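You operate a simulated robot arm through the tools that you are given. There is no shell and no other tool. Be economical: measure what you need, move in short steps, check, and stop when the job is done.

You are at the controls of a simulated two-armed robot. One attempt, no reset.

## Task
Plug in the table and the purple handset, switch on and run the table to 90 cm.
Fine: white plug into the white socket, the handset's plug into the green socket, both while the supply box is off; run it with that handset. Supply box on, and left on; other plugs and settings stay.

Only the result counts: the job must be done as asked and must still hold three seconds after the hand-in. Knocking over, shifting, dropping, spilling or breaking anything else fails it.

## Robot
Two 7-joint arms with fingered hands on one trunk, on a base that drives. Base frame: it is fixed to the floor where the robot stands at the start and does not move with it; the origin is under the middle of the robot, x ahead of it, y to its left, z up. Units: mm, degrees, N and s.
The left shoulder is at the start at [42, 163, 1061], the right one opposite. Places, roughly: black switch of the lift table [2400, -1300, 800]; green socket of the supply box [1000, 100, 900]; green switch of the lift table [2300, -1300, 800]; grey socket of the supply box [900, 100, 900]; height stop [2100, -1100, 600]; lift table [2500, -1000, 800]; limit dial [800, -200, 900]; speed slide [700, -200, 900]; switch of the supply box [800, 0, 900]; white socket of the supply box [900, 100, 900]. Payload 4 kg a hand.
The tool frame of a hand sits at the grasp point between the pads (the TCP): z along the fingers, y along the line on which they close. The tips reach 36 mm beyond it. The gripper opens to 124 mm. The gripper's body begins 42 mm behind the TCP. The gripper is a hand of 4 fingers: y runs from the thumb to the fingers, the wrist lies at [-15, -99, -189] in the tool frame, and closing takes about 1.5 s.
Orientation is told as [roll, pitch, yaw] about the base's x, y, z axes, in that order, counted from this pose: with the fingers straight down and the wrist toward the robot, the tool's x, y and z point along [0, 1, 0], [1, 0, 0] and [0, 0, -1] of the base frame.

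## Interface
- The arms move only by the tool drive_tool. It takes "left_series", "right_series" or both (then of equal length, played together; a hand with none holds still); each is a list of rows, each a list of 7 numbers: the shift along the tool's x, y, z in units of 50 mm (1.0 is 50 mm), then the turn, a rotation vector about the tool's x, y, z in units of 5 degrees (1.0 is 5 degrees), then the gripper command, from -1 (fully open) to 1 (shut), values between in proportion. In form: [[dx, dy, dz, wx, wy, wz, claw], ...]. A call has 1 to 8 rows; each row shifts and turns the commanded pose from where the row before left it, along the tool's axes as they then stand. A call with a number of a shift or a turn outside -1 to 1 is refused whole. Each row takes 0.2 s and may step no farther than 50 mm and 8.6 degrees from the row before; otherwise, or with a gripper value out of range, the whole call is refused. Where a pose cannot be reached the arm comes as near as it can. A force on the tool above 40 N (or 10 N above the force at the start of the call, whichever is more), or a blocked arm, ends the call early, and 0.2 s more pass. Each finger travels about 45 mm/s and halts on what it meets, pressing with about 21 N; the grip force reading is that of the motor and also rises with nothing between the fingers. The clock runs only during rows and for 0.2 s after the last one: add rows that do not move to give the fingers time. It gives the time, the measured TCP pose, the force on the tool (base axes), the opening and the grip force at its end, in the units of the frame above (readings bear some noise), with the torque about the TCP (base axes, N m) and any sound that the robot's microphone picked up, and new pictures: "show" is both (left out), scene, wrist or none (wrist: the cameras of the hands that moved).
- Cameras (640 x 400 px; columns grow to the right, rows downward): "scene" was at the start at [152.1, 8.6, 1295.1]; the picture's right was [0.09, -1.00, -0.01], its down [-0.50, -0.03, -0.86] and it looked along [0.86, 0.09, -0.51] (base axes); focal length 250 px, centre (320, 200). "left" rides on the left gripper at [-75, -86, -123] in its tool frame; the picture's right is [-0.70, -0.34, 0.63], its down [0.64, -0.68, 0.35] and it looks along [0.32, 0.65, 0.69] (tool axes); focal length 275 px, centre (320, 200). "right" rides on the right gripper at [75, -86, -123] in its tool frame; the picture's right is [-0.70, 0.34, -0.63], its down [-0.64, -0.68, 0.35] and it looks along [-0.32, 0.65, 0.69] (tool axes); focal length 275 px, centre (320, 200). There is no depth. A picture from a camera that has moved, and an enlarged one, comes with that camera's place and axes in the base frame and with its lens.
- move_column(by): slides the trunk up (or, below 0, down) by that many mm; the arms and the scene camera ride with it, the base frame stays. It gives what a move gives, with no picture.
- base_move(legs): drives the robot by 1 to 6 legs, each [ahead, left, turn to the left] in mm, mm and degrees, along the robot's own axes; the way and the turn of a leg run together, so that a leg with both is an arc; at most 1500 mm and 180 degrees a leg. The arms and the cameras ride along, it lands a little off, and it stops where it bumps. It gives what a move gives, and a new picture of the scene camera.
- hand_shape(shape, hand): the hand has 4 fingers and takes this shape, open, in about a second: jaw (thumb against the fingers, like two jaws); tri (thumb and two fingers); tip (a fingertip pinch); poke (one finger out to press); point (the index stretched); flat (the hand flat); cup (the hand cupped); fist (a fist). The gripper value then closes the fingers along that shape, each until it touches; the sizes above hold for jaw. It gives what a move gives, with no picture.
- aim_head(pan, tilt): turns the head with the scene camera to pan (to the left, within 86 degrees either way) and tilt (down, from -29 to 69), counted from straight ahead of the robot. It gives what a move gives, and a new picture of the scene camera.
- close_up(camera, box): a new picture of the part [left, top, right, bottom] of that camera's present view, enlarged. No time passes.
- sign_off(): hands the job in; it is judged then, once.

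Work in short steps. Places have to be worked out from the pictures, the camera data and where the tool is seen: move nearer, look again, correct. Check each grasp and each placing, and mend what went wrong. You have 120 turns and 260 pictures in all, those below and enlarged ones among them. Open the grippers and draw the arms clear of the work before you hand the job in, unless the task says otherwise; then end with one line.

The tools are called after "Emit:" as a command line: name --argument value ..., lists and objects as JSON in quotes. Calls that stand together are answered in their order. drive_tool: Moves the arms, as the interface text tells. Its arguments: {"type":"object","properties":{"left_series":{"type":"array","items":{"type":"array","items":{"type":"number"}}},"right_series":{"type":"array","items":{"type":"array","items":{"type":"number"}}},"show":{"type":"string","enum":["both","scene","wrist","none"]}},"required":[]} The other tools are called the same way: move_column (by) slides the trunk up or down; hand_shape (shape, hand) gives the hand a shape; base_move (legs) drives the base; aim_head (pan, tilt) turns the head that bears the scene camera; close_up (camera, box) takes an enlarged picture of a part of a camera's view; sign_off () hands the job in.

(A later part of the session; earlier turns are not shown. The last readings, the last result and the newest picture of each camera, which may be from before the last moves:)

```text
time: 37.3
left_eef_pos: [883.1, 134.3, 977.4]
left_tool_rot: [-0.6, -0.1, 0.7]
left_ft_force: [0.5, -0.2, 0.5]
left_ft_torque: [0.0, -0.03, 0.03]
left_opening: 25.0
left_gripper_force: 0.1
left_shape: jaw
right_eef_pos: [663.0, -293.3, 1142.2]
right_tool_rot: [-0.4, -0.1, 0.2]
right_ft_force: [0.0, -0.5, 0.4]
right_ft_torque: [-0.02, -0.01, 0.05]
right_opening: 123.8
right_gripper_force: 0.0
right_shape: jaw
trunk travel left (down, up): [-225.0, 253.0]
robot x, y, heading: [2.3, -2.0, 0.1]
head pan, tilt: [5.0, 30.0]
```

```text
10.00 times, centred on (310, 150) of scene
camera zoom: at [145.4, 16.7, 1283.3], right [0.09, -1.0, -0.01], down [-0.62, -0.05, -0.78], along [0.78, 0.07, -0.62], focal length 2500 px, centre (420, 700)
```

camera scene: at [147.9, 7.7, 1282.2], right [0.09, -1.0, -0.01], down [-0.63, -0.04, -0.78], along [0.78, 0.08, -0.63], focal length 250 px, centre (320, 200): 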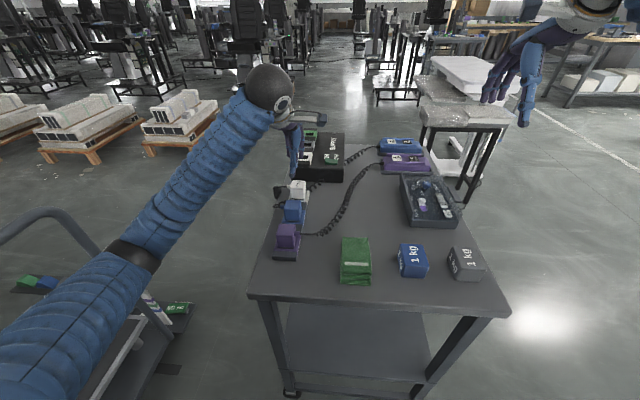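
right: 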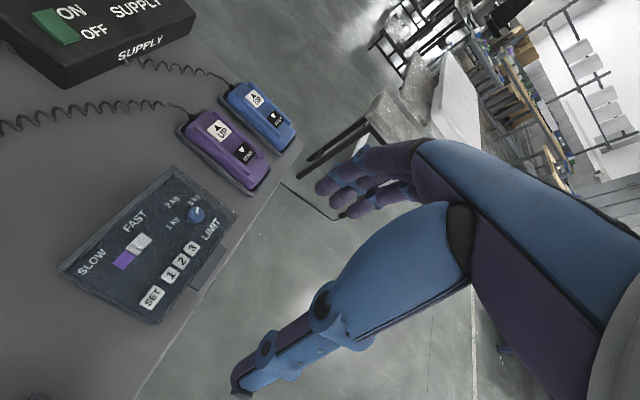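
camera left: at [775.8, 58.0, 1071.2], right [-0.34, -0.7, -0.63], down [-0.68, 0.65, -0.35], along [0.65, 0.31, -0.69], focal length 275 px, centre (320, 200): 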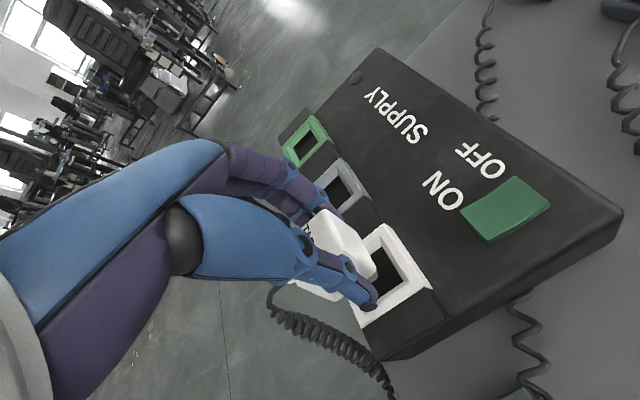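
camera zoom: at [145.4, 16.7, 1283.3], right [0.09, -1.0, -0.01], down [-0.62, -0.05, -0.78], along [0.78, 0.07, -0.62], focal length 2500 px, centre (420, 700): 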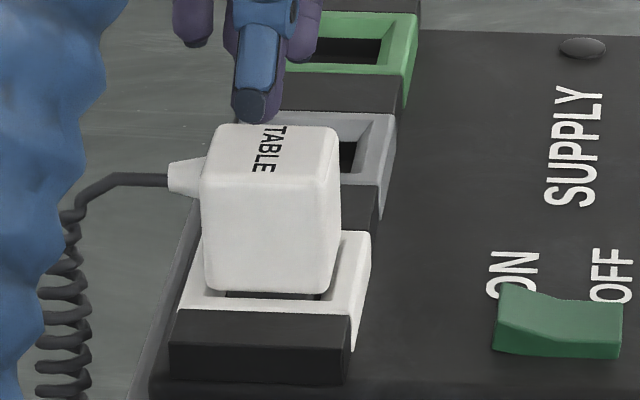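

The whole robot seems to be leaning slightly left (y +9, roll −0.6°). Look at the full views to see whether something touches.

Emit:
aim_head --pan 30 --tilt 40

Emit:
aim_head --pan 5 --tilt 65

```text
time: 38.2
left_eef_pos: [883.1, 135.5, 975.1]
left_tool_rot: [-0.6, 0.0, 0.6]
left_ft_force: [0.0, -0.2, -0.3]
left_ft_torque: [0.02, 0.0, -0.02]
left_opening: 25.0
left_gripper_force: 0.1
left_shape: jaw
right_eef_pos: [662.5, -293.0, 1142.2]
right_tool_rot: [-0.5, -0.1, 0.2]
right_ft_force: [0.2, -0.8, -0.4]
right_ft_torque: [-0.02, -0.06, 0.01]
right_opening: 123.7
right_gripper_force: 0.1
right_shape: jaw
trunk travel left (down, up): [-225.0, 253.0]
robot x, y, heading: [0.8, 5.9, 0.1]
head pan, tilt: [30.0, 40.0]
camera scene: at [126.6, 50.9, 1269.8], right [0.5, -0.87, -0.07], down [-0.66, -0.33, -0.67], along [0.56, 0.38, -0.74], focal length 250 px, centre (320, 200)
```

scene: 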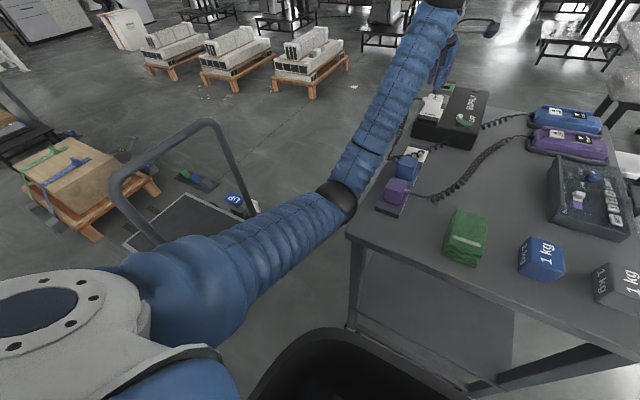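

```text
time: 39.1
left_eef_pos: [883.0, 135.7, 974.3]
left_tool_rot: [-0.6, 0.0, 0.7]
left_ft_force: [-0.6, -0.3, -0.5]
left_ft_torque: [-0.01, -0.03, -0.01]
left_opening: 25.4
left_gripper_force: 0.0
left_shape: jaw
right_eef_pos: [663.1, -294.5, 1141.2]
right_tool_rot: [-0.3, -0.1, 0.2]
right_ft_force: [0.0, 0.0, 0.1]
right_ft_torque: [0.03, 0.01, -0.02]
right_opening: 123.7
right_gripper_force: 0.0
right_shape: jaw
trunk travel left (down, up): [-225.0, 253.0]
robot x, y, heading: [-5.9, -0.1, 0.1]
head pan, tilt: [5.0, 65.0]
camera scene: at [108.9, 13.6, 1240.1], right [0.09, -1.0, -0.01], down [-0.96, -0.08, -0.28], along [0.28, 0.03, -0.96], focal length 250 px, centre (320, 200)
```

scene: 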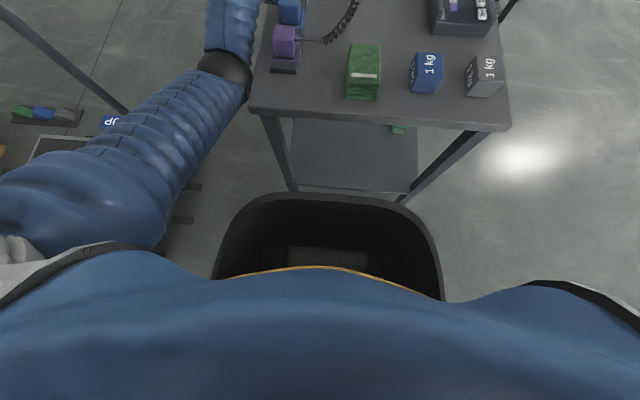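

The left elbow is touching the bench's left edge – that explains the lean. Raise the hand and then the trunk to free it.

Emit:
drive_tool --left_series '[[0, 0, -0.7, 0, 0, 0, 0.6], [0, -0.3, -0.7, 0, 0, 0, 0.6], [0, -0.5, -0.5, 0, 0, 0, 0.6], [0, -0.5, -0.5, 0, 0, 0, 0.6]]' --show "scene"

```text
time: 40.1
left_eef_pos: [819.7, 120.4, 1088.6]
left_tool_rot: [-0.5, 0.4, 0.0]
left_ft_force: [0.4, 0.2, 0.7]
left_ft_torque: [0.02, 0.01, 0.01]
left_opening: 24.9
left_gripper_force: 0.1
left_shape: jaw
right_eef_pos: [663.5, -303.1, 1138.5]
right_tool_rot: [0.0, 0.0, -0.1]
right_ft_force: [1.5, 0.7, -0.5]
right_ft_torque: [-0.01, 0.0, 0.01]
right_opening: 123.5
right_gripper_force: 0.1
right_shape: jaw
trunk travel left (down, up): [-225.0, 253.0]
robot x, y, heading: [1.3, -1.5, 0.0]
head pan, tilt: [5.0, 65.0]
camera scene: at [111.2, 5.4, 1240.0], right [0.09, -1.0, -0.01], down [-0.96, -0.08, -0.28], along [0.28, 0.04, -0.96], focal length 250 px, centre (320, 200)
```

scene: 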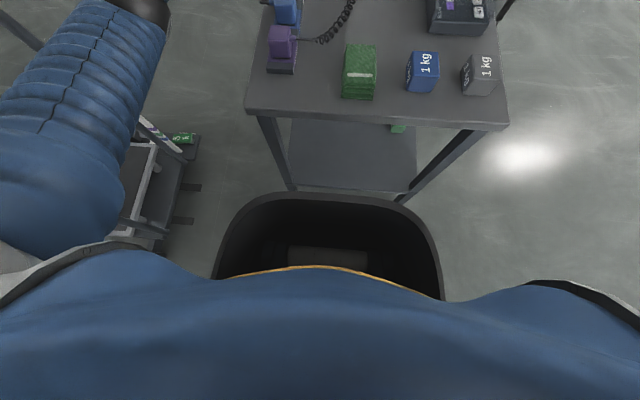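

Freed; the robot is back upright. Raise the trunk so the elbow stays above the bench, then inspect the plug.

Emit:
move_column --by 120

Emit:
aim_head --pan 5 --tilt 38

Emit:
close_up --camera "scene" --box '[280, 130, 330, 190]'

Emit:
close_up --camera "left" --box '[320, 120, 480, 280]'

```text
time: 41.6
left_eef_pos: [821.6, 119.2, 1206.3]
left_tool_rot: [-0.6, 0.4, 0.1]
left_ft_force: [-0.3, -0.1, -0.3]
left_ft_torque: [0.06, 0.02, 0.0]
left_opening: 25.0
left_gripper_force: 0.1
left_shape: jaw
right_eef_pos: [663.3, -301.8, 1256.1]
right_tool_rot: [0.0, 0.1, 0.1]
right_ft_force: [0.4, 1.1, -0.2]
right_ft_torque: [-0.02, 0.05, 0.01]
right_opening: 123.8
right_gripper_force: 0.1
right_shape: jaw
trunk travel left (down, up): [-345.0, 133.0]
robot x, y, heading: [3.0, -2.4, 0.1]
head pan, tilt: [5.0, 65.0]
```

```text
time: 42.5
left_eef_pos: [819.4, 119.7, 1207.5]
left_tool_rot: [-0.6, 0.4, 0.1]
left_ft_force: [-0.9, -1.0, 0.5]
left_ft_torque: [0.02, 0.0, 0.01]
left_opening: 25.1
left_gripper_force: 0.1
left_shape: jaw
right_eef_pos: [663.2, -302.2, 1257.2]
right_tool_rot: [0.1, 0.0, 0.1]
right_ft_force: [0.7, -0.5, -0.6]
right_ft_torque: [-0.02, -0.03, -0.02]
right_opening: 123.8
right_gripper_force: 0.1
right_shape: jaw
trunk travel left (down, up): [-345.0, 133.0]
robot x, y, heading: [0.8, 1.4, -0.0]
head pan, tilt: [5.0, 38.0]
camera scene: at [96.1, 7.6, 1405.7], right [0.09, -1.0, 0.0], down [-0.65, -0.05, -0.76], along [0.76, 0.07, -0.65], focal length 250 px, centre (320, 200)
```

scene: 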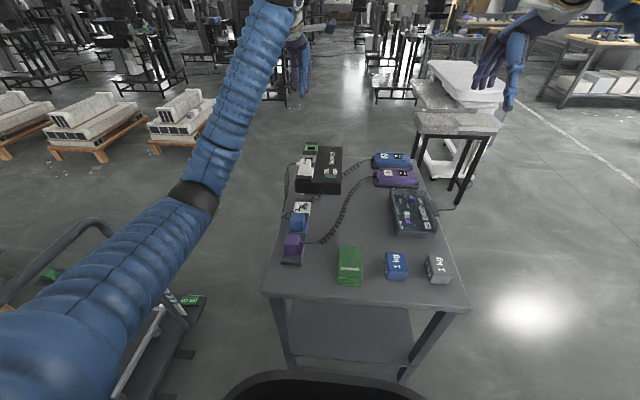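

```text
6.67 times, centred on (305, 160) of scene
camera zoom: at [96.1, 7.6, 1405.7], right [0.09, -1.0, 0.0], down [-0.65, -0.05, -0.76], along [0.76, 0.07, -0.65], focal length 1666 px, centre (420, 467)
```

zoom: 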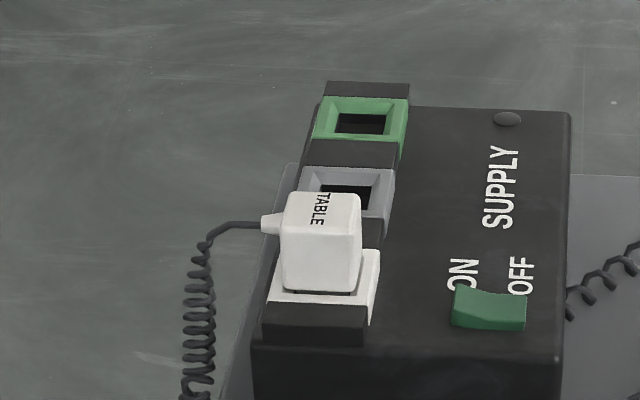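

```text
2.50 times, centred on (400, 200) of left
camera zoom: at [736.9, 46.0, 1332.1], right [-0.34, -0.7, -0.63], down [-0.69, 0.64, -0.35], along [0.64, 0.31, -0.7], focal length 688 px, centre (120, 200)
```

zoom: 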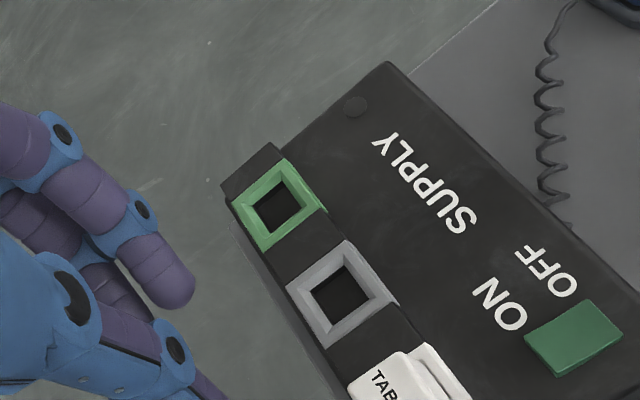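

It looks nearly seated and level. I'll return with the raised trunk to press it once more and read the height.

Emit:
drive_tool --left_series '[[0.01, 0.25, 0.8, 0.08, 0, 0, 0.6], [0.01, 0.25, 0.8, 0, 0, 0, 0.6], [0.01, 0.25, 0.8, 0, 0, 0, 0.6], [0.01, 0.25, 0.8, 0, 0, 0, 0.6], [0.01, 0.25, 0.8, 0, 0, 0, 0.6], [0, 0, 0.4, 0, 0, 0, 0.6]]' --show "scene"

Emit:
close_up --camera "scene" --box '[280, 130, 330, 190]'

Emit:
close_up --camera "left" --box '[300, 160, 460, 360]'

```text
time: 43.9
left_eef_pos: [879.4, 120.5, 990.6]
left_tool_rot: [-0.5, 0.8, 0.1]
left_ft_force: [-0.1, -0.2, 0.8]
left_ft_torque: [0.01, 0.0, 0.01]
left_opening: 24.9
left_gripper_force: 0.1
left_shape: jaw
right_eef_pos: [664.1, -300.9, 1257.8]
right_tool_rot: [0.0, -0.1, 0.1]
right_ft_force: [-0.1, -0.5, 0.4]
right_ft_torque: [0.0, 0.02, 0.01]
right_opening: 123.7
right_gripper_force: 0.0
right_shape: jaw
trunk travel left (down, up): [-345.0, 133.0]
robot x, y, heading: [-0.8, 1.3, 0.3]
head pan, tilt: [5.0, 38.0]
camera scene: at [96.0, 7.7, 1405.8], right [0.09, -1.0, 0.0], down [-0.65, -0.05, -0.76], along [0.76, 0.07, -0.65], focal length 250 px, centre (320, 200)
```

scene: 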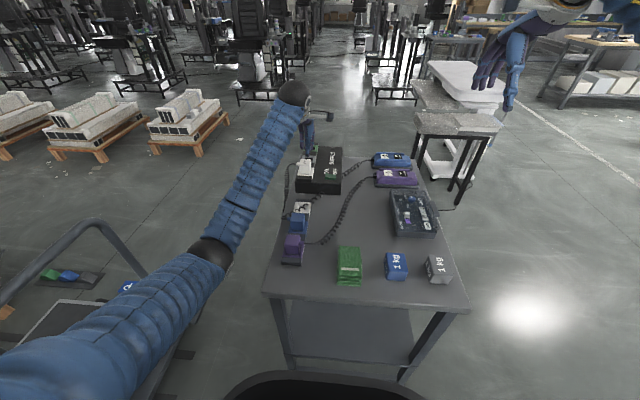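

```text
6.67 times, centred on (305, 160) of scene
camera zoom: at [96.0, 7.7, 1405.8], right [0.09, -1.0, 0.0], down [-0.65, -0.05, -0.76], along [0.76, 0.07, -0.65], focal length 1666 px, centre (420, 467)
```

zoom: 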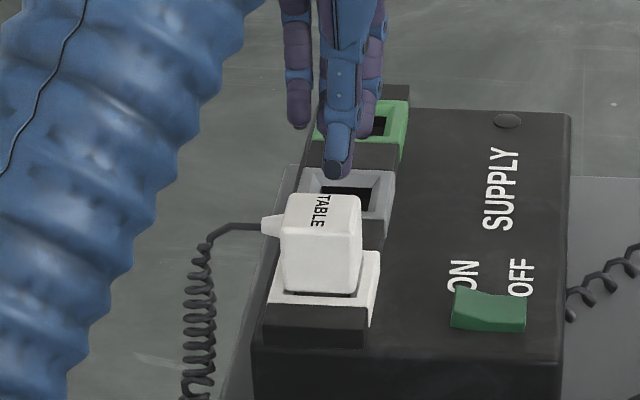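

```text
2.00 times, centred on (380, 260) of left
camera zoom: at [796.4, 46.3, 1113.5], right [-0.34, -0.7, -0.62], down [-0.69, 0.64, -0.34], along [0.64, 0.31, -0.7], focal length 551 px, centre (200, 80)
```

zoom: 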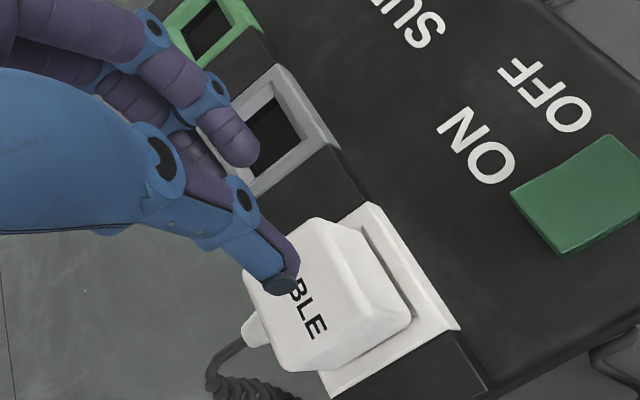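

Thumb should land on the top centre; y +6, then press.

Emit:
drive_tool --left_series '[[0.12, 0, 0.2, -0.1, 0, 0, 0.6], [0, 0, 0.1, 0, 0, 0, 0.6], [0, 0, 0.1, 0, 0, 0, 0.6], [0, 0, 0.08, 0, 0, 0, 0.6], [0, 0, 0.08, 0, 0, 0, 0.6], [0, 0, 0.06, 0, 0, 0, 0.6], [0, 0, 0.06, 0, 0, 0, 0.6], [0, 0, 0.06, 0, 0, 0, 0.6]]' --show "none"

Emit:
close_up --camera "scene" --box '[280, 130, 330, 190]'

```text
time: 45.3
left_eef_pos: [879.9, 126.1, 967.7]
left_tool_rot: [-0.7, -0.5, 0.1]
left_ft_force: [-1.4, 0.2, 24.2]
left_ft_torque: [0.01, 0.6, 0.0]
left_opening: 26.0
left_gripper_force: 0.1
left_shape: jaw
right_eef_pos: [663.9, -302.2, 1256.4]
right_tool_rot: [0.1, 0.1, 0.1]
right_ft_force: [0.5, 0.1, 0.1]
right_ft_torque: [-0.02, 0.0, 0.0]
right_opening: 123.8
right_gripper_force: 0.0
right_shape: jaw
trunk travel left (down, up): [-345.0, 133.0]
robot x, y, heading: [-0.3, 4.7, 0.0]
head pan, tilt: [5.0, 38.0]
stopped in row 6 (left hand): the force on the tool passed its limit (the readings are from after the stop); the commanded pose is now the measured one
```

```text
6.67 times, centred on (305, 160) of scene
camera zoom: at [95.6, 7.5, 1405.8], right [0.09, -1.0, 0.0], down [-0.65, -0.05, -0.76], along [0.76, 0.07, -0.65], focal length 1666 px, centre (420, 467)
```

zoom: 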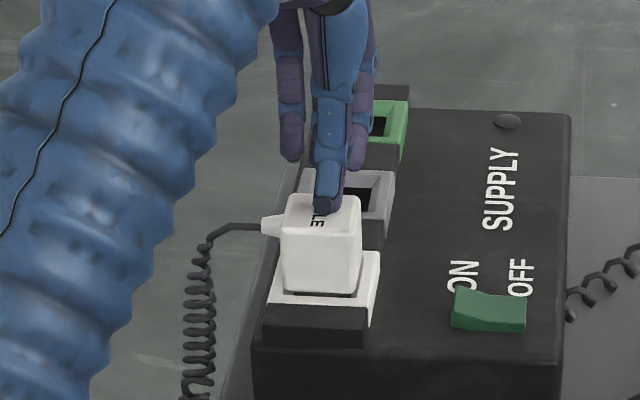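

No further motion under a firm press: top ≈40 mm above rim, as in the holder. Compare with blue plug in its holder visually.

Emit:
drive_tool --left_series '[[0, 0, -0.5, 0.1, 0, 0, 0.6], [0, 0, -0.8, 0, 0, 0, 0.2], [0, 0, -0.8, 0, 0, 0, -0.3], [0, -0.8, -0.4, 0, 0, 0, -0.3], [0, -0.9, 0, 0, 0, 0, -0.3], [0, -0.9, 0, 0, 0, 0, -0.3], [0, -0.9, 0, 0, 0, 0, -0.3]]' --show "none"

Emit:
close_up --camera "scene" --box '[270, 130, 340, 190]'

Emit:
close_up --camera "scene" --box '[270, 190, 340, 270]'

Emit:
close_up --camera "left" --box '[300, 120, 520, 340]'

```text
time: 46.9
left_eef_pos: [705.7, 127.4, 1092.3]
left_tool_rot: [-0.6, 0.4, -0.1]
left_ft_force: [0.2, -0.2, -0.2]
left_ft_torque: [0.01, -0.02, -0.01]
left_opening: 80.4
left_gripper_force: 0.1
left_shape: jaw
right_eef_pos: [663.8, -302.6, 1257.9]
right_tool_rot: [0.1, 0.0, -0.1]
right_ft_force: [-0.9, -0.2, 0.1]
right_ft_torque: [-0.02, 0.01, 0.02]
right_opening: 123.6
right_gripper_force: 0.0
right_shape: jaw
trunk travel left (down, up): [-345.0, 133.0]
robot x, y, heading: [-1.1, 0.6, -0.1]
head pan, tilt: [5.0, 38.0]
```

```text
6.67 times, centred on (305, 160) of scene
camera zoom: at [94.9, 7.3, 1406.0], right [0.09, -1.0, 0.0], down [-0.65, -0.05, -0.76], along [0.76, 0.07, -0.65], focal length 1666 px, centre (420, 467)
```

zoom: 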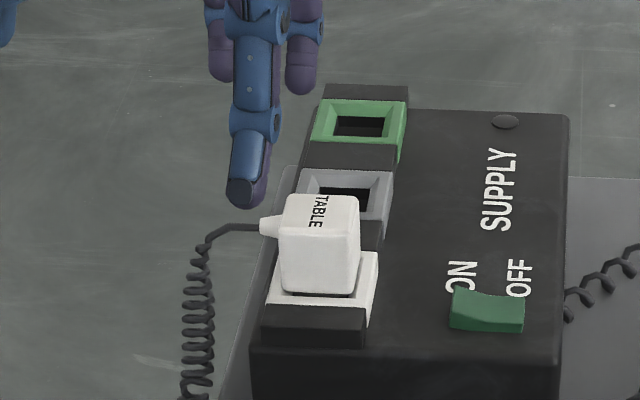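

```text
5.00 times, centred on (305, 230) of scene
camera zoom: at [94.9, 7.3, 1406.0], right [0.09, -1.0, 0.0], down [-0.65, -0.05, -0.76], along [0.76, 0.07, -0.65], focal length 1250 px, centre (395, 50)
```

zoom: 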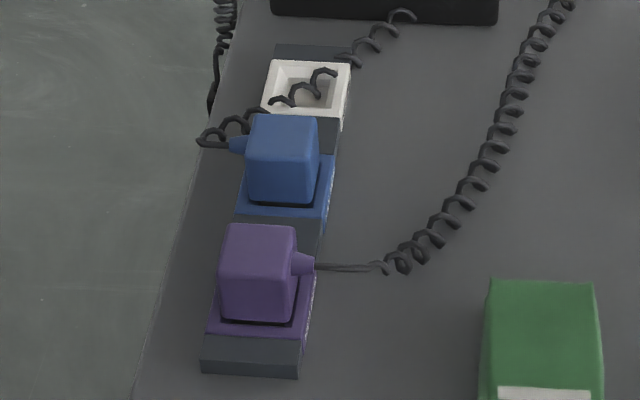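

```text
1.82 times, centred on (410, 230) of left
camera zoom: at [622.0, 52.8, 1216.1], right [-0.34, -0.7, -0.62], down [-0.68, 0.64, -0.35], along [0.64, 0.31, -0.7], focal length 500 px, centre (156, 146)
```

zoom: 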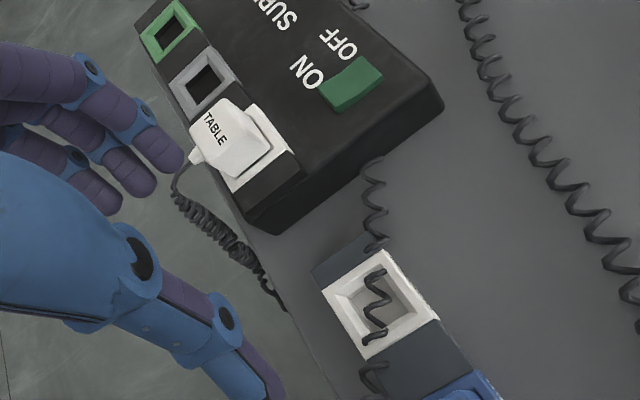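

White plug matches the look of seated plugs. Now purple: it's too near and the green socket too far, so I'll back the base 80 mm with a 13° right turn to bring the left shoulder forward.

Emit:
base_move --legs '[[-80, 0, -13]]'

Emit:
aim_head --pan 20 --tilt 42

```text
time: 48.1
left_eef_pos: [637.7, -22.1, 1092.3]
left_tool_rot: [-0.5, 0.2, -12.7]
left_ft_force: [0.5, 0.2, 0.5]
left_ft_torque: [0.0, -0.06, 0.01]
left_opening: 80.4
left_gripper_force: 0.1
left_shape: jaw
right_eef_pos: [500.7, -433.3, 1258.0]
right_tool_rot: [-0.1, -0.1, -12.8]
right_ft_force: [-1.0, 0.5, 0.1]
right_ft_torque: [0.0, -0.04, 0.02]
right_opening: 123.7
right_gripper_force: 0.1
right_shape: jaw
trunk travel left (down, up): [-345.0, 133.0]
robot x, y, heading: [-77.3, 9.0, -12.9]
head pan, tilt: [5.0, 38.0]
camera scene: at [15.1, -5.1, 1405.9], right [-0.14, -0.99, 0.0], down [-0.64, 0.09, -0.76], along [0.75, -0.1, -0.65], focal length 250 px, centre (320, 200)
```

scene: 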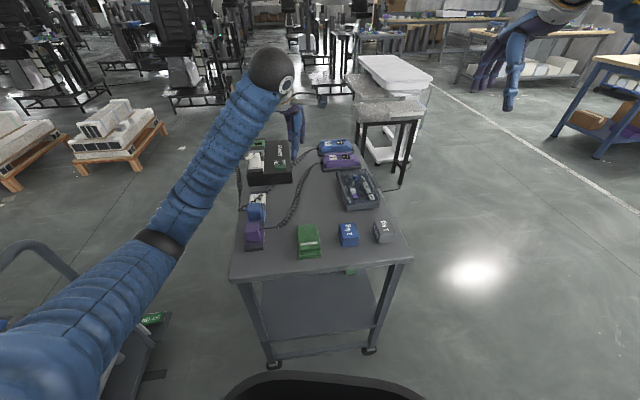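

```text
time: 48.9
left_eef_pos: [639.6, -23.5, 1090.5]
left_tool_rot: [-0.5, 0.4, -12.7]
left_ft_force: [0.5, -0.7, -0.5]
left_ft_torque: [0.03, -0.01, -0.01]
left_opening: 80.7
left_gripper_force: 0.1
left_shape: jaw
right_eef_pos: [501.6, -433.3, 1258.4]
right_tool_rot: [0.0, 0.2, -12.8]
right_ft_force: [0.2, 0.9, -0.3]
right_ft_torque: [0.02, 0.03, -0.03]
right_opening: 123.8
right_gripper_force: 0.0
right_shape: jaw
trunk travel left (down, up): [-345.0, 133.0]
robot x, y, heading: [-80.7, 6.2, -12.9]
head pan, tilt: [20.0, 42.0]
camera scene: at [14.2, 17.2, 1400.2], right [0.12, -0.99, -0.02], down [-0.7, -0.08, -0.71], along [0.71, 0.1, -0.7], focal length 250 px, centre (320, 200)
```

scene: 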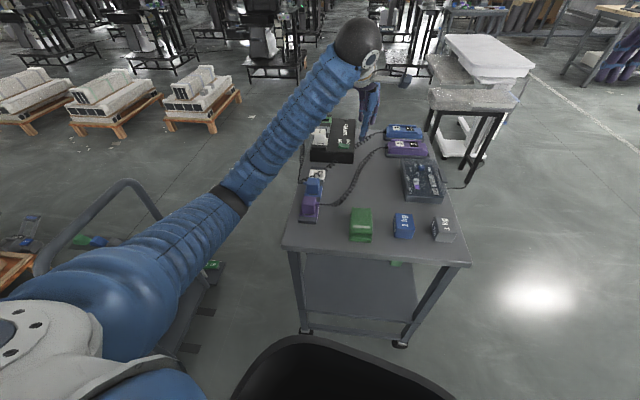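

Purple plug is at about (543,124), top ~877. Square the hand to yaw 0, then move over it at z ≈ 1000.

Emit:
drive_tool --left_series '[[0, 0, 0, 0.05, 0, -0.85, -0.3], [0, 0, 0, 0, 0.05, -0.85, -0.3], [0, 0, 0, 0, 0, -0.84, -0.3], [0.75, -0.48, 0.2, 0, 0, 0, -0.3], [0.75, -0.48, 0.3, 0, 0, 0, -0.3], [0.75, -0.48, 0.4, 0, 0, 0, -0.3], [0.7, -0.48, 0.4, 0, 0, 0, -0.3]]'

Emit:
close_up --camera "left" --box '[300, 160, 480, 340]'

Emit:
close_up --camera "scene" --box '[280, 120, 360, 240]'

```text
time: 50.5
left_eef_pos: [540.9, 123.2, 1026.9]
left_tool_rot: [-0.4, 0.7, 0.0]
left_ft_force: [-0.6, 0.2, 0.4]
left_ft_torque: [0.0, 0.03, 0.0]
left_opening: 80.4
left_gripper_force: 0.1
left_shape: jaw
right_eef_pos: [501.8, -432.7, 1258.4]
right_tool_rot: [0.0, -0.1, -12.8]
right_ft_force: [0.3, 0.4, -0.9]
right_ft_torque: [0.0, -0.02, -0.04]
right_opening: 123.8
right_gripper_force: 0.0
right_shape: jaw
trunk travel left (down, up): [-345.0, 133.0]
robot x, y, heading: [-80.1, 8.5, -12.9]
head pan, tilt: [20.0, 42.0]
camera scene: at [12.9, 18.5, 1400.3], right [0.12, -0.99, -0.01], down [-0.69, -0.08, -0.71], along [0.71, 0.1, -0.7], focal length 250 px, centre (320, 200)
camera left: at [458.4, 48.9, 1151.1], right [-0.35, -0.7, -0.63], down [-0.69, 0.64, -0.34], along [0.64, 0.31, -0.7], focal length 275 px, centre (320, 200)
```

scene: 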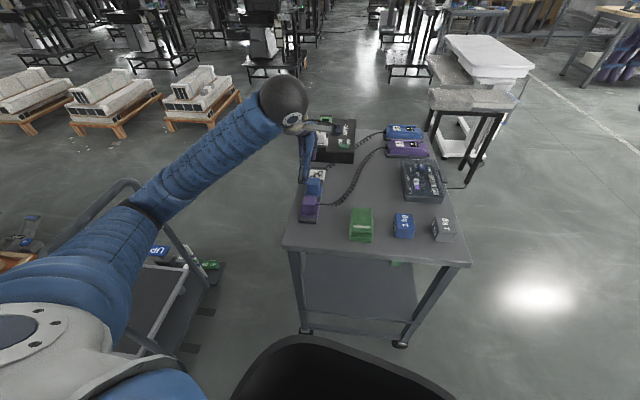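
left: 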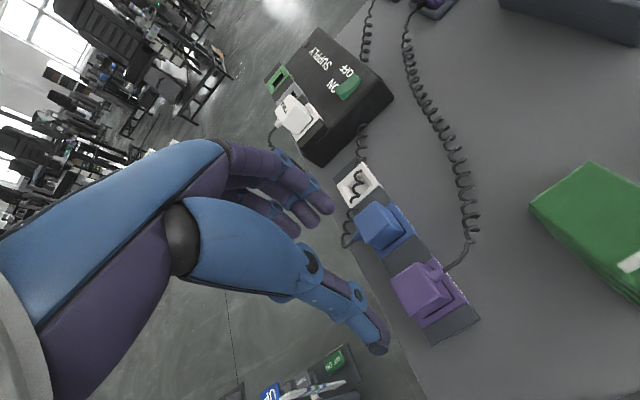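

```text
2.22 times, centred on (390, 250) of left
camera zoom: at [458.4, 48.9, 1151.1], right [-0.35, -0.7, -0.63], down [-0.69, 0.64, -0.34], along [0.64, 0.31, -0.7], focal length 612 px, centre (164, 89)
```

zoom: 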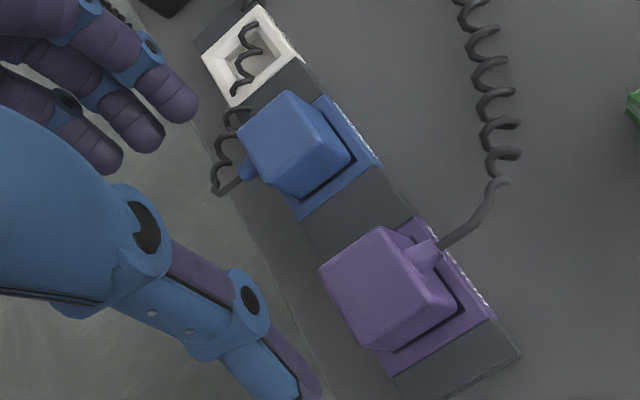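

```text
3.33 times, centred on (320, 180) of scene
camera zoom: at [12.9, 18.5, 1400.3], right [0.12, -0.99, -0.01], down [-0.69, -0.08, -0.71], along [0.71, 0.1, -0.7], focal length 833 px, centre (320, 267)
```

zoom: 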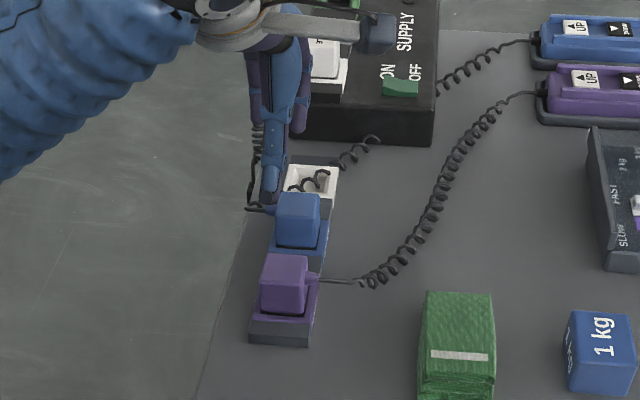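

Hand is centred over the purple plug (541,122). Level the hand and descend around it to z≈884.

Emit:
drive_tool --left_series '[[-0.02, 0, 0.8, -0.1, 0, 0, -0.3], [0, 0, 0.8, 0, 0.05, 0, -0.3], [0, 0, 0.7, 0, 0, 0, -0.3], [0, 0, 0.2, 0, 0, 0, -0.3], [0, 0, 0, 0, 0, 0, -0.3]]' --show "none"

Emit:
close_up --camera "left" --box '[300, 160, 480, 340]'

Emit:
close_up --camera "scene" --box '[280, 160, 360, 240]'

```text
time: 51.7
left_eef_pos: [542.6, 123.1, 902.9]
left_tool_rot: [0.0, 0.2, 0.0]
left_ft_force: [0.7, -0.1, 0.3]
left_ft_torque: [0.02, 0.01, -0.02]
left_opening: 80.5
left_gripper_force: 0.1
left_shape: jaw
right_eef_pos: [501.9, -432.9, 1259.0]
right_tool_rot: [0.0, -0.1, -12.8]
right_ft_force: [-0.4, -0.2, 0.2]
right_ft_torque: [0.0, 0.01, -0.01]
right_opening: 123.8
right_gripper_force: 0.0
right_shape: jaw
trunk travel left (down, up): [-345.0, 133.0]
robot x, y, heading: [-77.0, 5.8, -12.8]
head pan, tilt: [20.0, 42.0]
```

```text
2.22 times, centred on (390, 250) of left
camera zoom: at [458.1, 48.0, 1025.4], right [-0.34, -0.7, -0.63], down [-0.68, 0.64, -0.34], along [0.65, 0.32, -0.69], focal length 612 px, centre (164, 89)
```

zoom: 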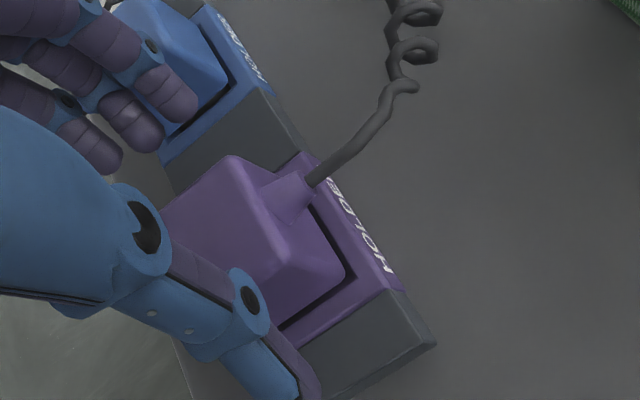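

```text
5.00 times, centred on (320, 200) of scene
camera zoom: at [13.6, 17.5, 1400.3], right [0.13, -0.99, -0.01], down [-0.7, -0.08, -0.71], along [0.71, 0.1, -0.7], focal length 1250 px, centre (320, 200)
```

zoom: 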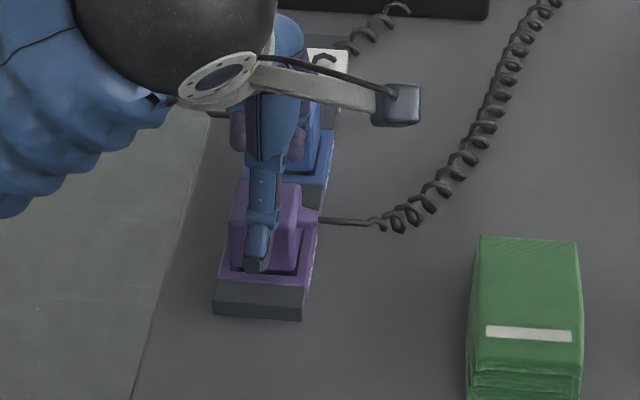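

Good straddle. Lower 20 mm and close.

Emit:
drive_tool --left_series '[[0, 0, 0.2, 0, 0, 0, -0.3], [0, 0, 0.2, 0, 0, 0, -0.3], [0, 0, 0, 0, 0, 0, 0.1], [0, 0, 0, 0, 0, 0, 0.6], [0, 0, 0, 0, 0, 0, 0.6], [0, 0, 0, 0, 0, 0, 0.6], [0, 0, 0, 0, 0, 0, 0.6]]' --show "none"

Emit:
close_up --camera "left" --box '[300, 160, 480, 340]'

```text
time: 52.2
left_eef_pos: [542.3, 122.9, 889.3]
left_tool_rot: [-0.2, -0.2, 0.0]
left_ft_force: [-1.4, -0.2, 0.1]
left_ft_torque: [-0.01, -0.06, 0.01]
left_opening: 80.0
left_gripper_force: 0.0
left_shape: jaw
right_eef_pos: [502.3, -432.1, 1257.4]
right_tool_rot: [0.0, 0.0, -12.7]
right_ft_force: [0.1, 0.7, 0.0]
right_ft_torque: [0.03, -0.02, 0.0]
right_opening: 123.5
right_gripper_force: 0.1
right_shape: jaw
trunk travel left (down, up): [-345.0, 133.0]
robot x, y, heading: [-82.1, 7.4, -12.6]
head pan, tilt: [20.0, 42.0]
stopped in row 2 (left hand): the force on the tool passed its limit (the readings are from after the stop); the commanded pose is now the measured one
```

```text
2.22 times, centred on (390, 250) of left
camera zoom: at [457.7, 48.2, 1011.8], right [-0.34, -0.7, -0.63], down [-0.68, 0.64, -0.35], along [0.65, 0.31, -0.69], focal length 612 px, centre (164, 89)
```

zoom: 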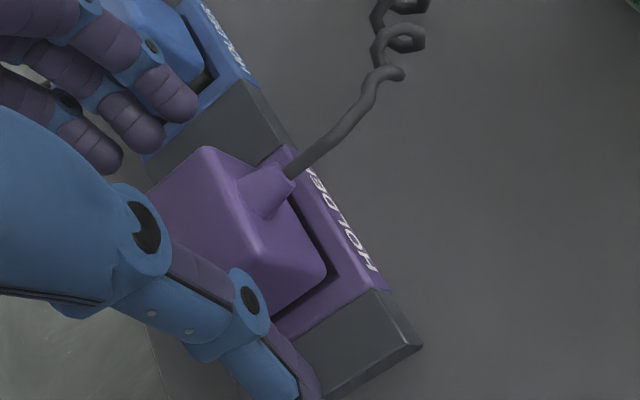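

A fingertip brushed the blue holder rim. Rise 2 mm and close at this height.

Emit:
drive_tool --left_series '[[0, 0, -0.05, 0, 0, 0, 0.0], [0, 0, 0, 0, 0, 0, 0.2], [0, 0, 0.05, 0, 0, 0, 0.6], [0, 0, 0, 0, 0, 0, 0.6], [0, 0, 0, 0, 0, 0, 0.6], [0, 0, 0, 0, 0, 0, 0.6], [0, 0, 0, 0, 0, 0, 0.6]]' --show "none"

Emit:
close_up --camera "left" --box '[300, 160, 480, 340]'

Emit:
close_up --camera "scene" --box '[280, 160, 360, 240]'

```text
time: 53.8
left_eef_pos: [541.3, 123.8, 891.4]
left_tool_rot: [-0.2, -0.5, 0.0]
left_ft_force: [-4.5, 1.2, 18.9]
left_ft_torque: [-0.04, 0.12, -0.05]
left_opening: 45.4
left_gripper_force: 20.8
left_shape: jaw
right_eef_pos: [501.3, -432.3, 1258.6]
right_tool_rot: [-0.1, 0.0, -12.7]
right_ft_force: [-0.1, 1.0, -0.2]
right_ft_torque: [-0.05, -0.03, 0.0]
right_opening: 123.7
right_gripper_force: 0.0
right_shape: jaw
trunk travel left (down, up): [-345.0, 133.0]
robot x, y, heading: [-80.1, 5.0, -12.9]
head pan, tilt: [20.0, 42.0]
```

```text
2.22 times, centred on (390, 250) of left
camera zoom: at [457.0, 48.3, 1013.7], right [-0.33, -0.7, -0.63], down [-0.68, 0.64, -0.35], along [0.65, 0.31, -0.69], focal length 612 px, centre (164, 89)
```

zoom: 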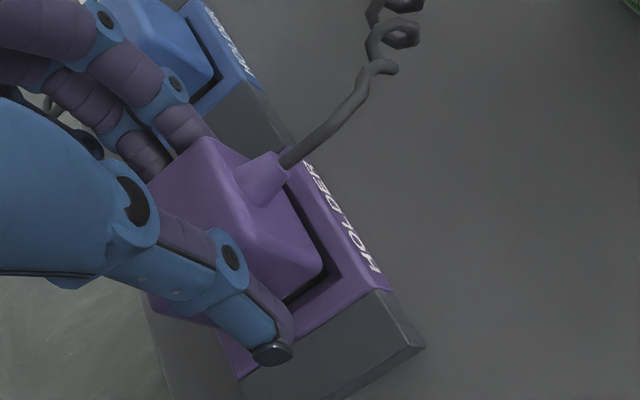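

```text
5.00 times, centred on (320, 200) of scene
camera zoom: at [12.0, 17.3, 1400.4], right [0.13, -0.99, -0.02], down [-0.69, -0.08, -0.72], along [0.71, 0.1, -0.7], focal length 1250 px, centre (320, 200)
```

zoom: 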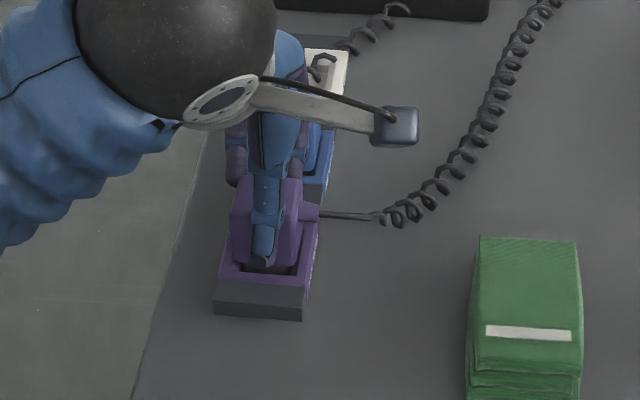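

Gripped at 45 mm. Lift straight up in small steps and check.

Emit:
drive_tool --left_series '[[0, 0, -0.2, 0, 0, 0, 0.6], [0, 0, -0.3, 0, 0, 0, 0.6], [0, 0, -0.5, 0, 0, 0, 0.6], [0, 0, -0.8, 0, 0, 0, 0.6], [0, 0, -0.8, 0, 0, 0, 0.6]]' --show "none"

Emit:
close_up --camera "left" --box '[260, 120, 480, 340]'

Emit:
close_up --camera "scene" --box '[270, 120, 370, 240]'

```text
time: 55.0
left_eef_pos: [540.6, 124.1, 1021.3]
left_tool_rot: [-0.3, -0.3, 0.0]
left_ft_force: [-0.3, -1.0, -1.0]
left_ft_torque: [0.01, -0.01, 0.0]
left_opening: 43.6
left_gripper_force: 20.5
left_shape: jaw
right_eef_pos: [500.5, -433.1, 1257.5]
right_tool_rot: [0.1, 0.0, -12.7]
right_ft_force: [-0.6, -0.3, 0.7]
right_ft_torque: [0.01, 0.04, 0.0]
right_opening: 123.9
right_gripper_force: 0.0
right_shape: jaw
trunk travel left (down, up): [-345.0, 133.0]
robot x, y, heading: [-81.2, 8.1, -12.8]
head pan, tilt: [20.0, 42.0]
```

```text
1.82 times, centred on (370, 230) of left
camera zoom: at [456.4, 49.6, 1142.9], right [-0.33, -0.7, -0.63], down [-0.68, 0.64, -0.35], along [0.65, 0.31, -0.69], focal length 500 px, centre (229, 146)
```

zoom: 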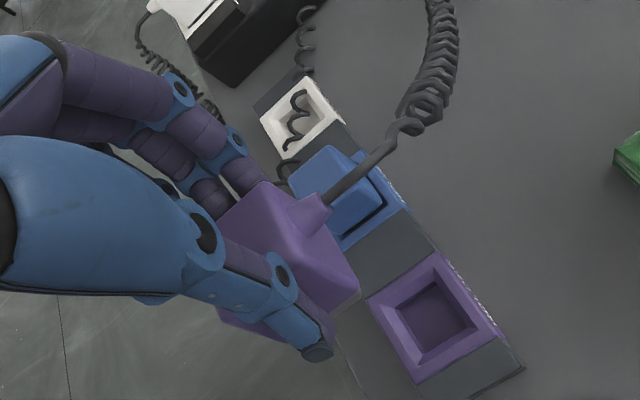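

```text
3.33 times, centred on (320, 180) of scene
camera zoom: at [13.1, 17.8, 1400.4], right [0.13, -0.99, -0.01], down [-0.69, -0.08, -0.71], along [0.71, 0.1, -0.7], focal length 833 px, centre (320, 267)
```

zoom: 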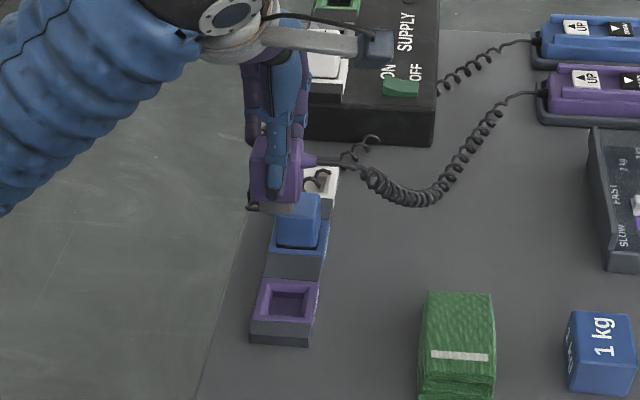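

The plug seems tipped in the grip (top away). Zoom to measure the tilt so I can compensate with hand pitch.

Emit:
close_up --camera "left" --box '[320, 200, 400, 320]'

Emit:
close_up --camera "scene" --box '[290, 150, 330, 190]'

```text
3.33 times, centred on (360, 260) of left
camera zoom: at [456.4, 49.6, 1142.9], right [-0.33, -0.7, -0.63], down [-0.68, 0.64, -0.35], along [0.65, 0.31, -0.69], focal length 918 px, centre (187, 0)
```

zoom: 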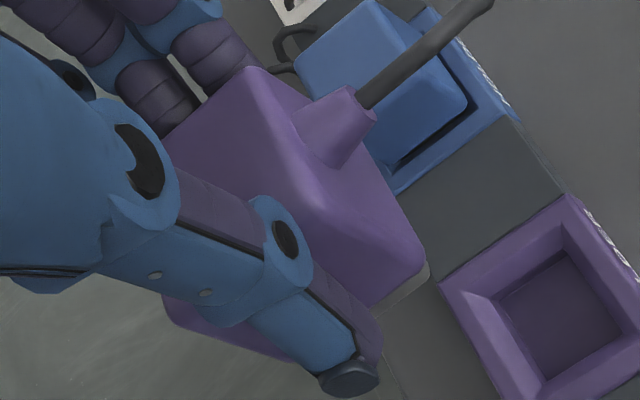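

```text
10.00 times, centred on (310, 170) of scene
camera zoom: at [13.1, 17.8, 1400.4], right [0.13, -0.99, -0.01], down [-0.69, -0.08, -0.71], along [0.71, 0.1, -0.7], focal length 2500 px, centre (420, 500)
```

zoom: 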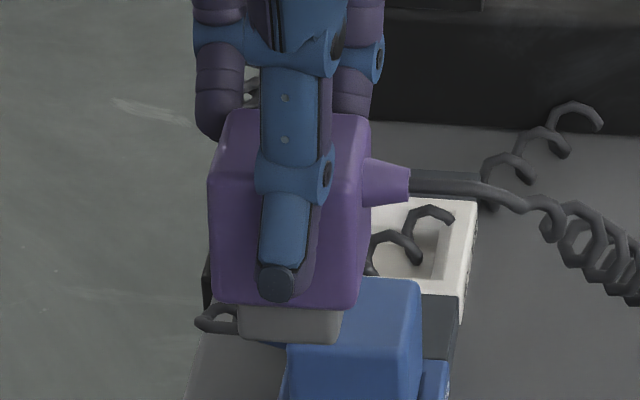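

The plug's top leans away ~13°. Pitch the hand −13° about the TCP to make the plug upright, then recheck.

Emit:
drive_tool --left_series '[[0, 0, 0, -0.9, 0, 0, 0.6], [0, 0, 0, -0.9, 0, 0, 0.6], [0, 0, 0, -0.8, 0, 0, 0.6], [0, 0, 0, 0, 0, 0, 0.6]]' --show "scene"

Emit:
close_up --camera "left" --box '[320, 200, 400, 320]'

Emit:
close_up --camera "scene" --box '[290, 150, 330, 190]'

```text
time: 56.0
left_eef_pos: [542.4, 122.9, 1019.4]
left_tool_rot: [-0.2, -13.4, -0.1]
left_ft_force: [-0.2, 0.1, 0.1]
left_ft_torque: [-0.01, 0.01, 0.02]
left_opening: 43.4
left_gripper_force: 20.6
left_shape: jaw
right_eef_pos: [501.4, -433.2, 1257.7]
right_tool_rot: [0.0, 0.1, -12.7]
right_ft_force: [0.3, 0.2, -0.6]
right_ft_torque: [-0.01, -0.04, -0.01]
right_opening: 123.8
right_gripper_force: 0.1
right_shape: jaw
trunk travel left (down, up): [-345.0, 133.0]
robot x, y, heading: [-79.9, 8.9, -12.9]
head pan, tilt: [20.0, 42.0]
camera scene: at [13.8, 17.3, 1400.2], right [0.13, -0.99, -0.02], down [-0.7, -0.08, -0.71], along [0.71, 0.1, -0.7], focal length 250 px, centre (320, 200)
```

scene: 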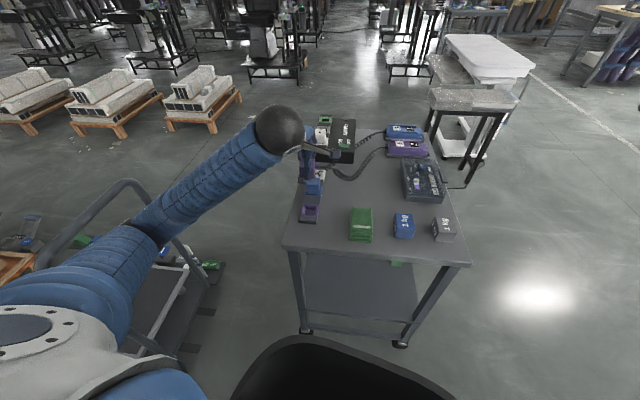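

```text
3.33 times, centred on (360, 260) of left
camera zoom: at [431.9, 49.1, 1119.9], right [-0.18, -0.7, -0.69], down [-0.58, 0.64, -0.5], along [0.79, 0.31, -0.52], focal length 918 px, centre (187, 0)
```

zoom: 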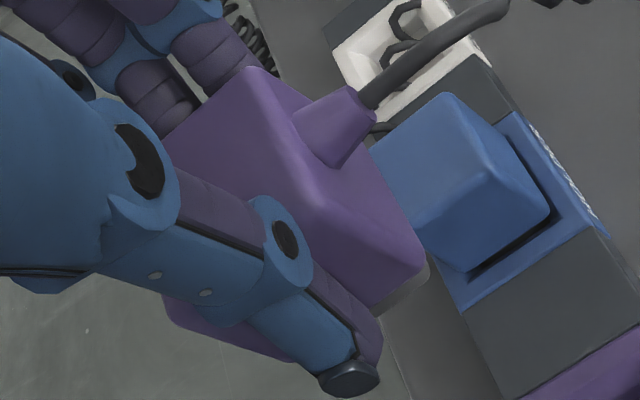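

```text
10.00 times, centred on (310, 170) of scene
camera zoom: at [13.8, 17.3, 1400.2], right [0.13, -0.99, -0.02], down [-0.7, -0.08, -0.71], along [0.71, 0.1, -0.7], focal length 2500 px, centre (420, 500)
```

zoom: 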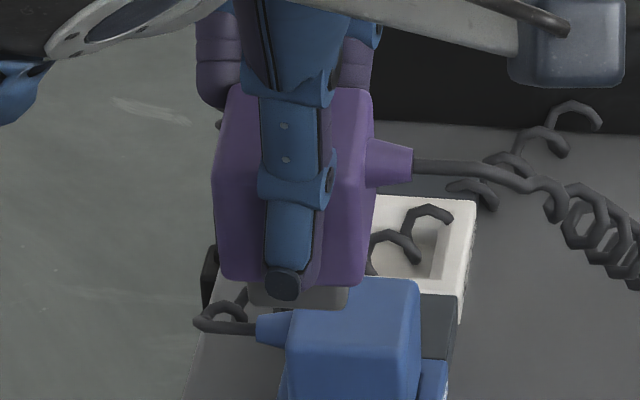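

Estimates of tilt conflict; zoom in further on the plug's edges.

Emit:
close_up --camera "left" --box '[335, 215, 395, 290]'

```text
5.33 times, centred on (365, 252) of left
camera zoom: at [431.9, 49.1, 1119.9], right [-0.18, -0.7, -0.69], down [-0.58, 0.64, -0.5], along [0.79, 0.31, -0.52], focal length 1468 px, centre (80, -80)
```

zoom: 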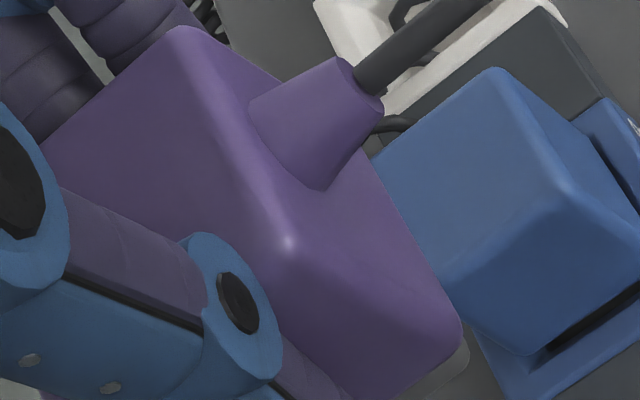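

Best estimate of in-hand tilt is ~8°, so pitch back +5°. Then drive the base ahead; raise to z≈1040 first, moving the hand forward over the line of plugs.

Emit:
drive_tool --left_series '[[0, 0, 0, 1.0, 0, 0, 0.6], [0, 0, -0.3, 0, 0, 0, 0.6], [0, 0.8, 0.0, 0, 0, 0, 0.6], [0, 0.9, 0.0, 0, 0, 0, 0.6], [0, 0.9, 0.0, 0, 0, 0, 0.6], [0, 0.9, 0.1, 0, 0, 0, 0.6]]' --show "scene"

```text
time: 57.4
left_eef_pos: [715.0, 123.1, 1056.9]
left_tool_rot: [-0.1, -8.3, 0.1]
left_ft_force: [0.2, 0.1, -0.3]
left_ft_torque: [0.0, -0.02, 0.0]
left_opening: 43.3
left_gripper_force: 20.7
left_shape: jaw
right_eef_pos: [503.3, -433.2, 1255.4]
right_tool_rot: [-0.1, 0.0, -12.7]
right_ft_force: [0.6, -0.2, 0.3]
right_ft_torque: [0.05, 0.02, 0.02]
right_opening: 123.8
right_gripper_force: 0.1
right_shape: jaw
trunk travel left (down, up): [-345.0, 133.0]
robot x, y, heading: [-80.6, 5.5, -12.8]
head pan, tilt: [20.0, 42.0]
camera scene: at [14.3, 17.1, 1400.1], right [0.13, -0.99, -0.02], down [-0.7, -0.08, -0.71], along [0.71, 0.1, -0.7], focal length 250 px, centre (320, 200)
```

scene: 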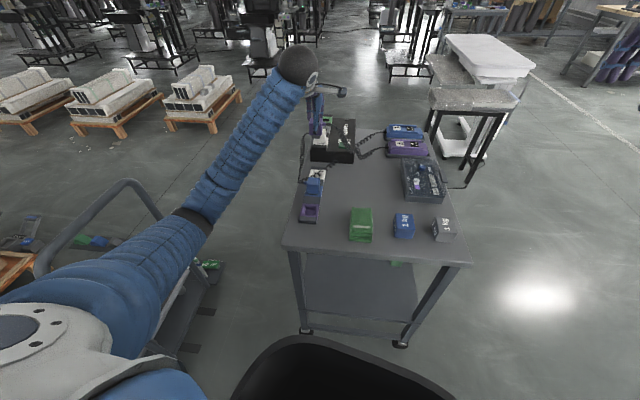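

Drive ahead 150 mm (keeping ~35+ mm from the bench edge).

Emit:
base_move --legs '[[150, 0, 0]]'

Emit:
aim_head --pan 20 --tilt 69

```text
time: 58.8
left_eef_pos: [862.0, 86.7, 1053.7]
left_tool_rot: [-0.1, -8.2, -0.2]
left_ft_force: [1.0, -0.5, -2.2]
left_ft_torque: [0.01, 0.04, -0.02]
left_opening: 43.4
left_gripper_force: 20.6
left_shape: jaw
right_eef_pos: [647.8, -468.2, 1255.2]
right_tool_rot: [0.0, 0.1, -12.9]
right_ft_force: [0.5, -0.4, -0.3]
right_ft_torque: [0.03, 0.01, 0.03]
right_opening: 123.8
right_gripper_force: 0.0
right_shape: jaw
trunk travel left (down, up): [-345.0, 133.0]
robot x, y, heading: [68.0, -24.5, -13.0]
head pan, tilt: [20.0, 42.0]
camera scene: at [161.1, -16.6, 1400.1], right [0.12, -0.99, -0.02], down [-0.7, -0.07, -0.71], along [0.71, 0.1, -0.7], focal length 250 px, centre (320, 200)
```

scene: 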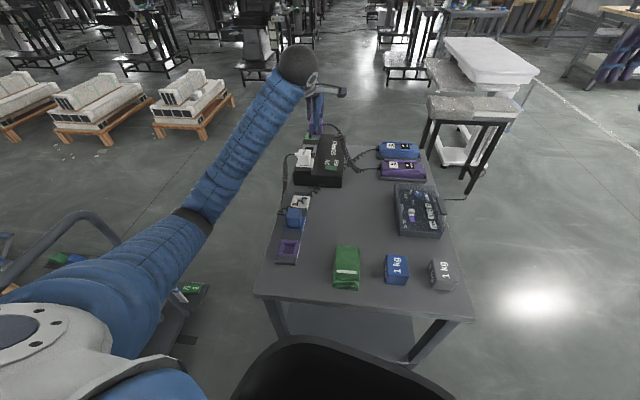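

```text
time: 59.7
left_eef_pos: [860.0, 88.0, 1055.1]
left_tool_rot: [-0.3, -8.3, -0.1]
left_ft_force: [-0.4, 0.2, -1.5]
left_ft_torque: [0.01, -0.01, 0.03]
left_opening: 43.2
left_gripper_force: 21.4
left_shape: jaw
right_eef_pos: [645.5, -469.7, 1257.3]
right_tool_rot: [0.0, 0.1, -12.9]
right_ft_force: [0.7, 0.0, 0.3]
right_ft_torque: [-0.01, -0.02, 0.03]
right_opening: 123.6
right_gripper_force: 0.1
right_shape: jaw
trunk travel left (down, up): [-345.0, 133.0]
robot x, y, heading: [71.2, -20.6, -12.9]
head pan, tilt: [20.0, 68.8]
camera scene: at [130.2, -19.2, 1368.3], right [0.12, -0.99, -0.02], down [-0.94, -0.11, -0.32], along [0.32, 0.05, -0.95], focal length 250 px, centre (320, 200)
```

scene: 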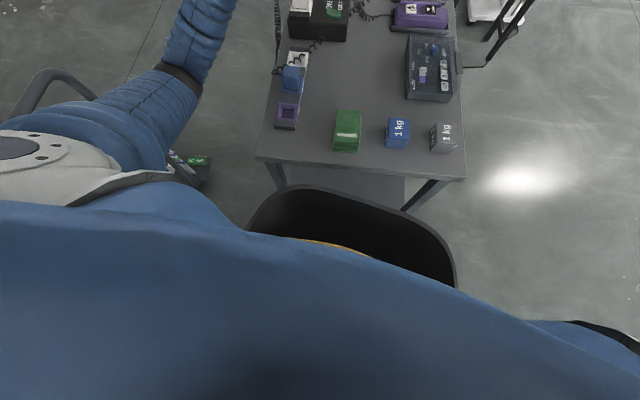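

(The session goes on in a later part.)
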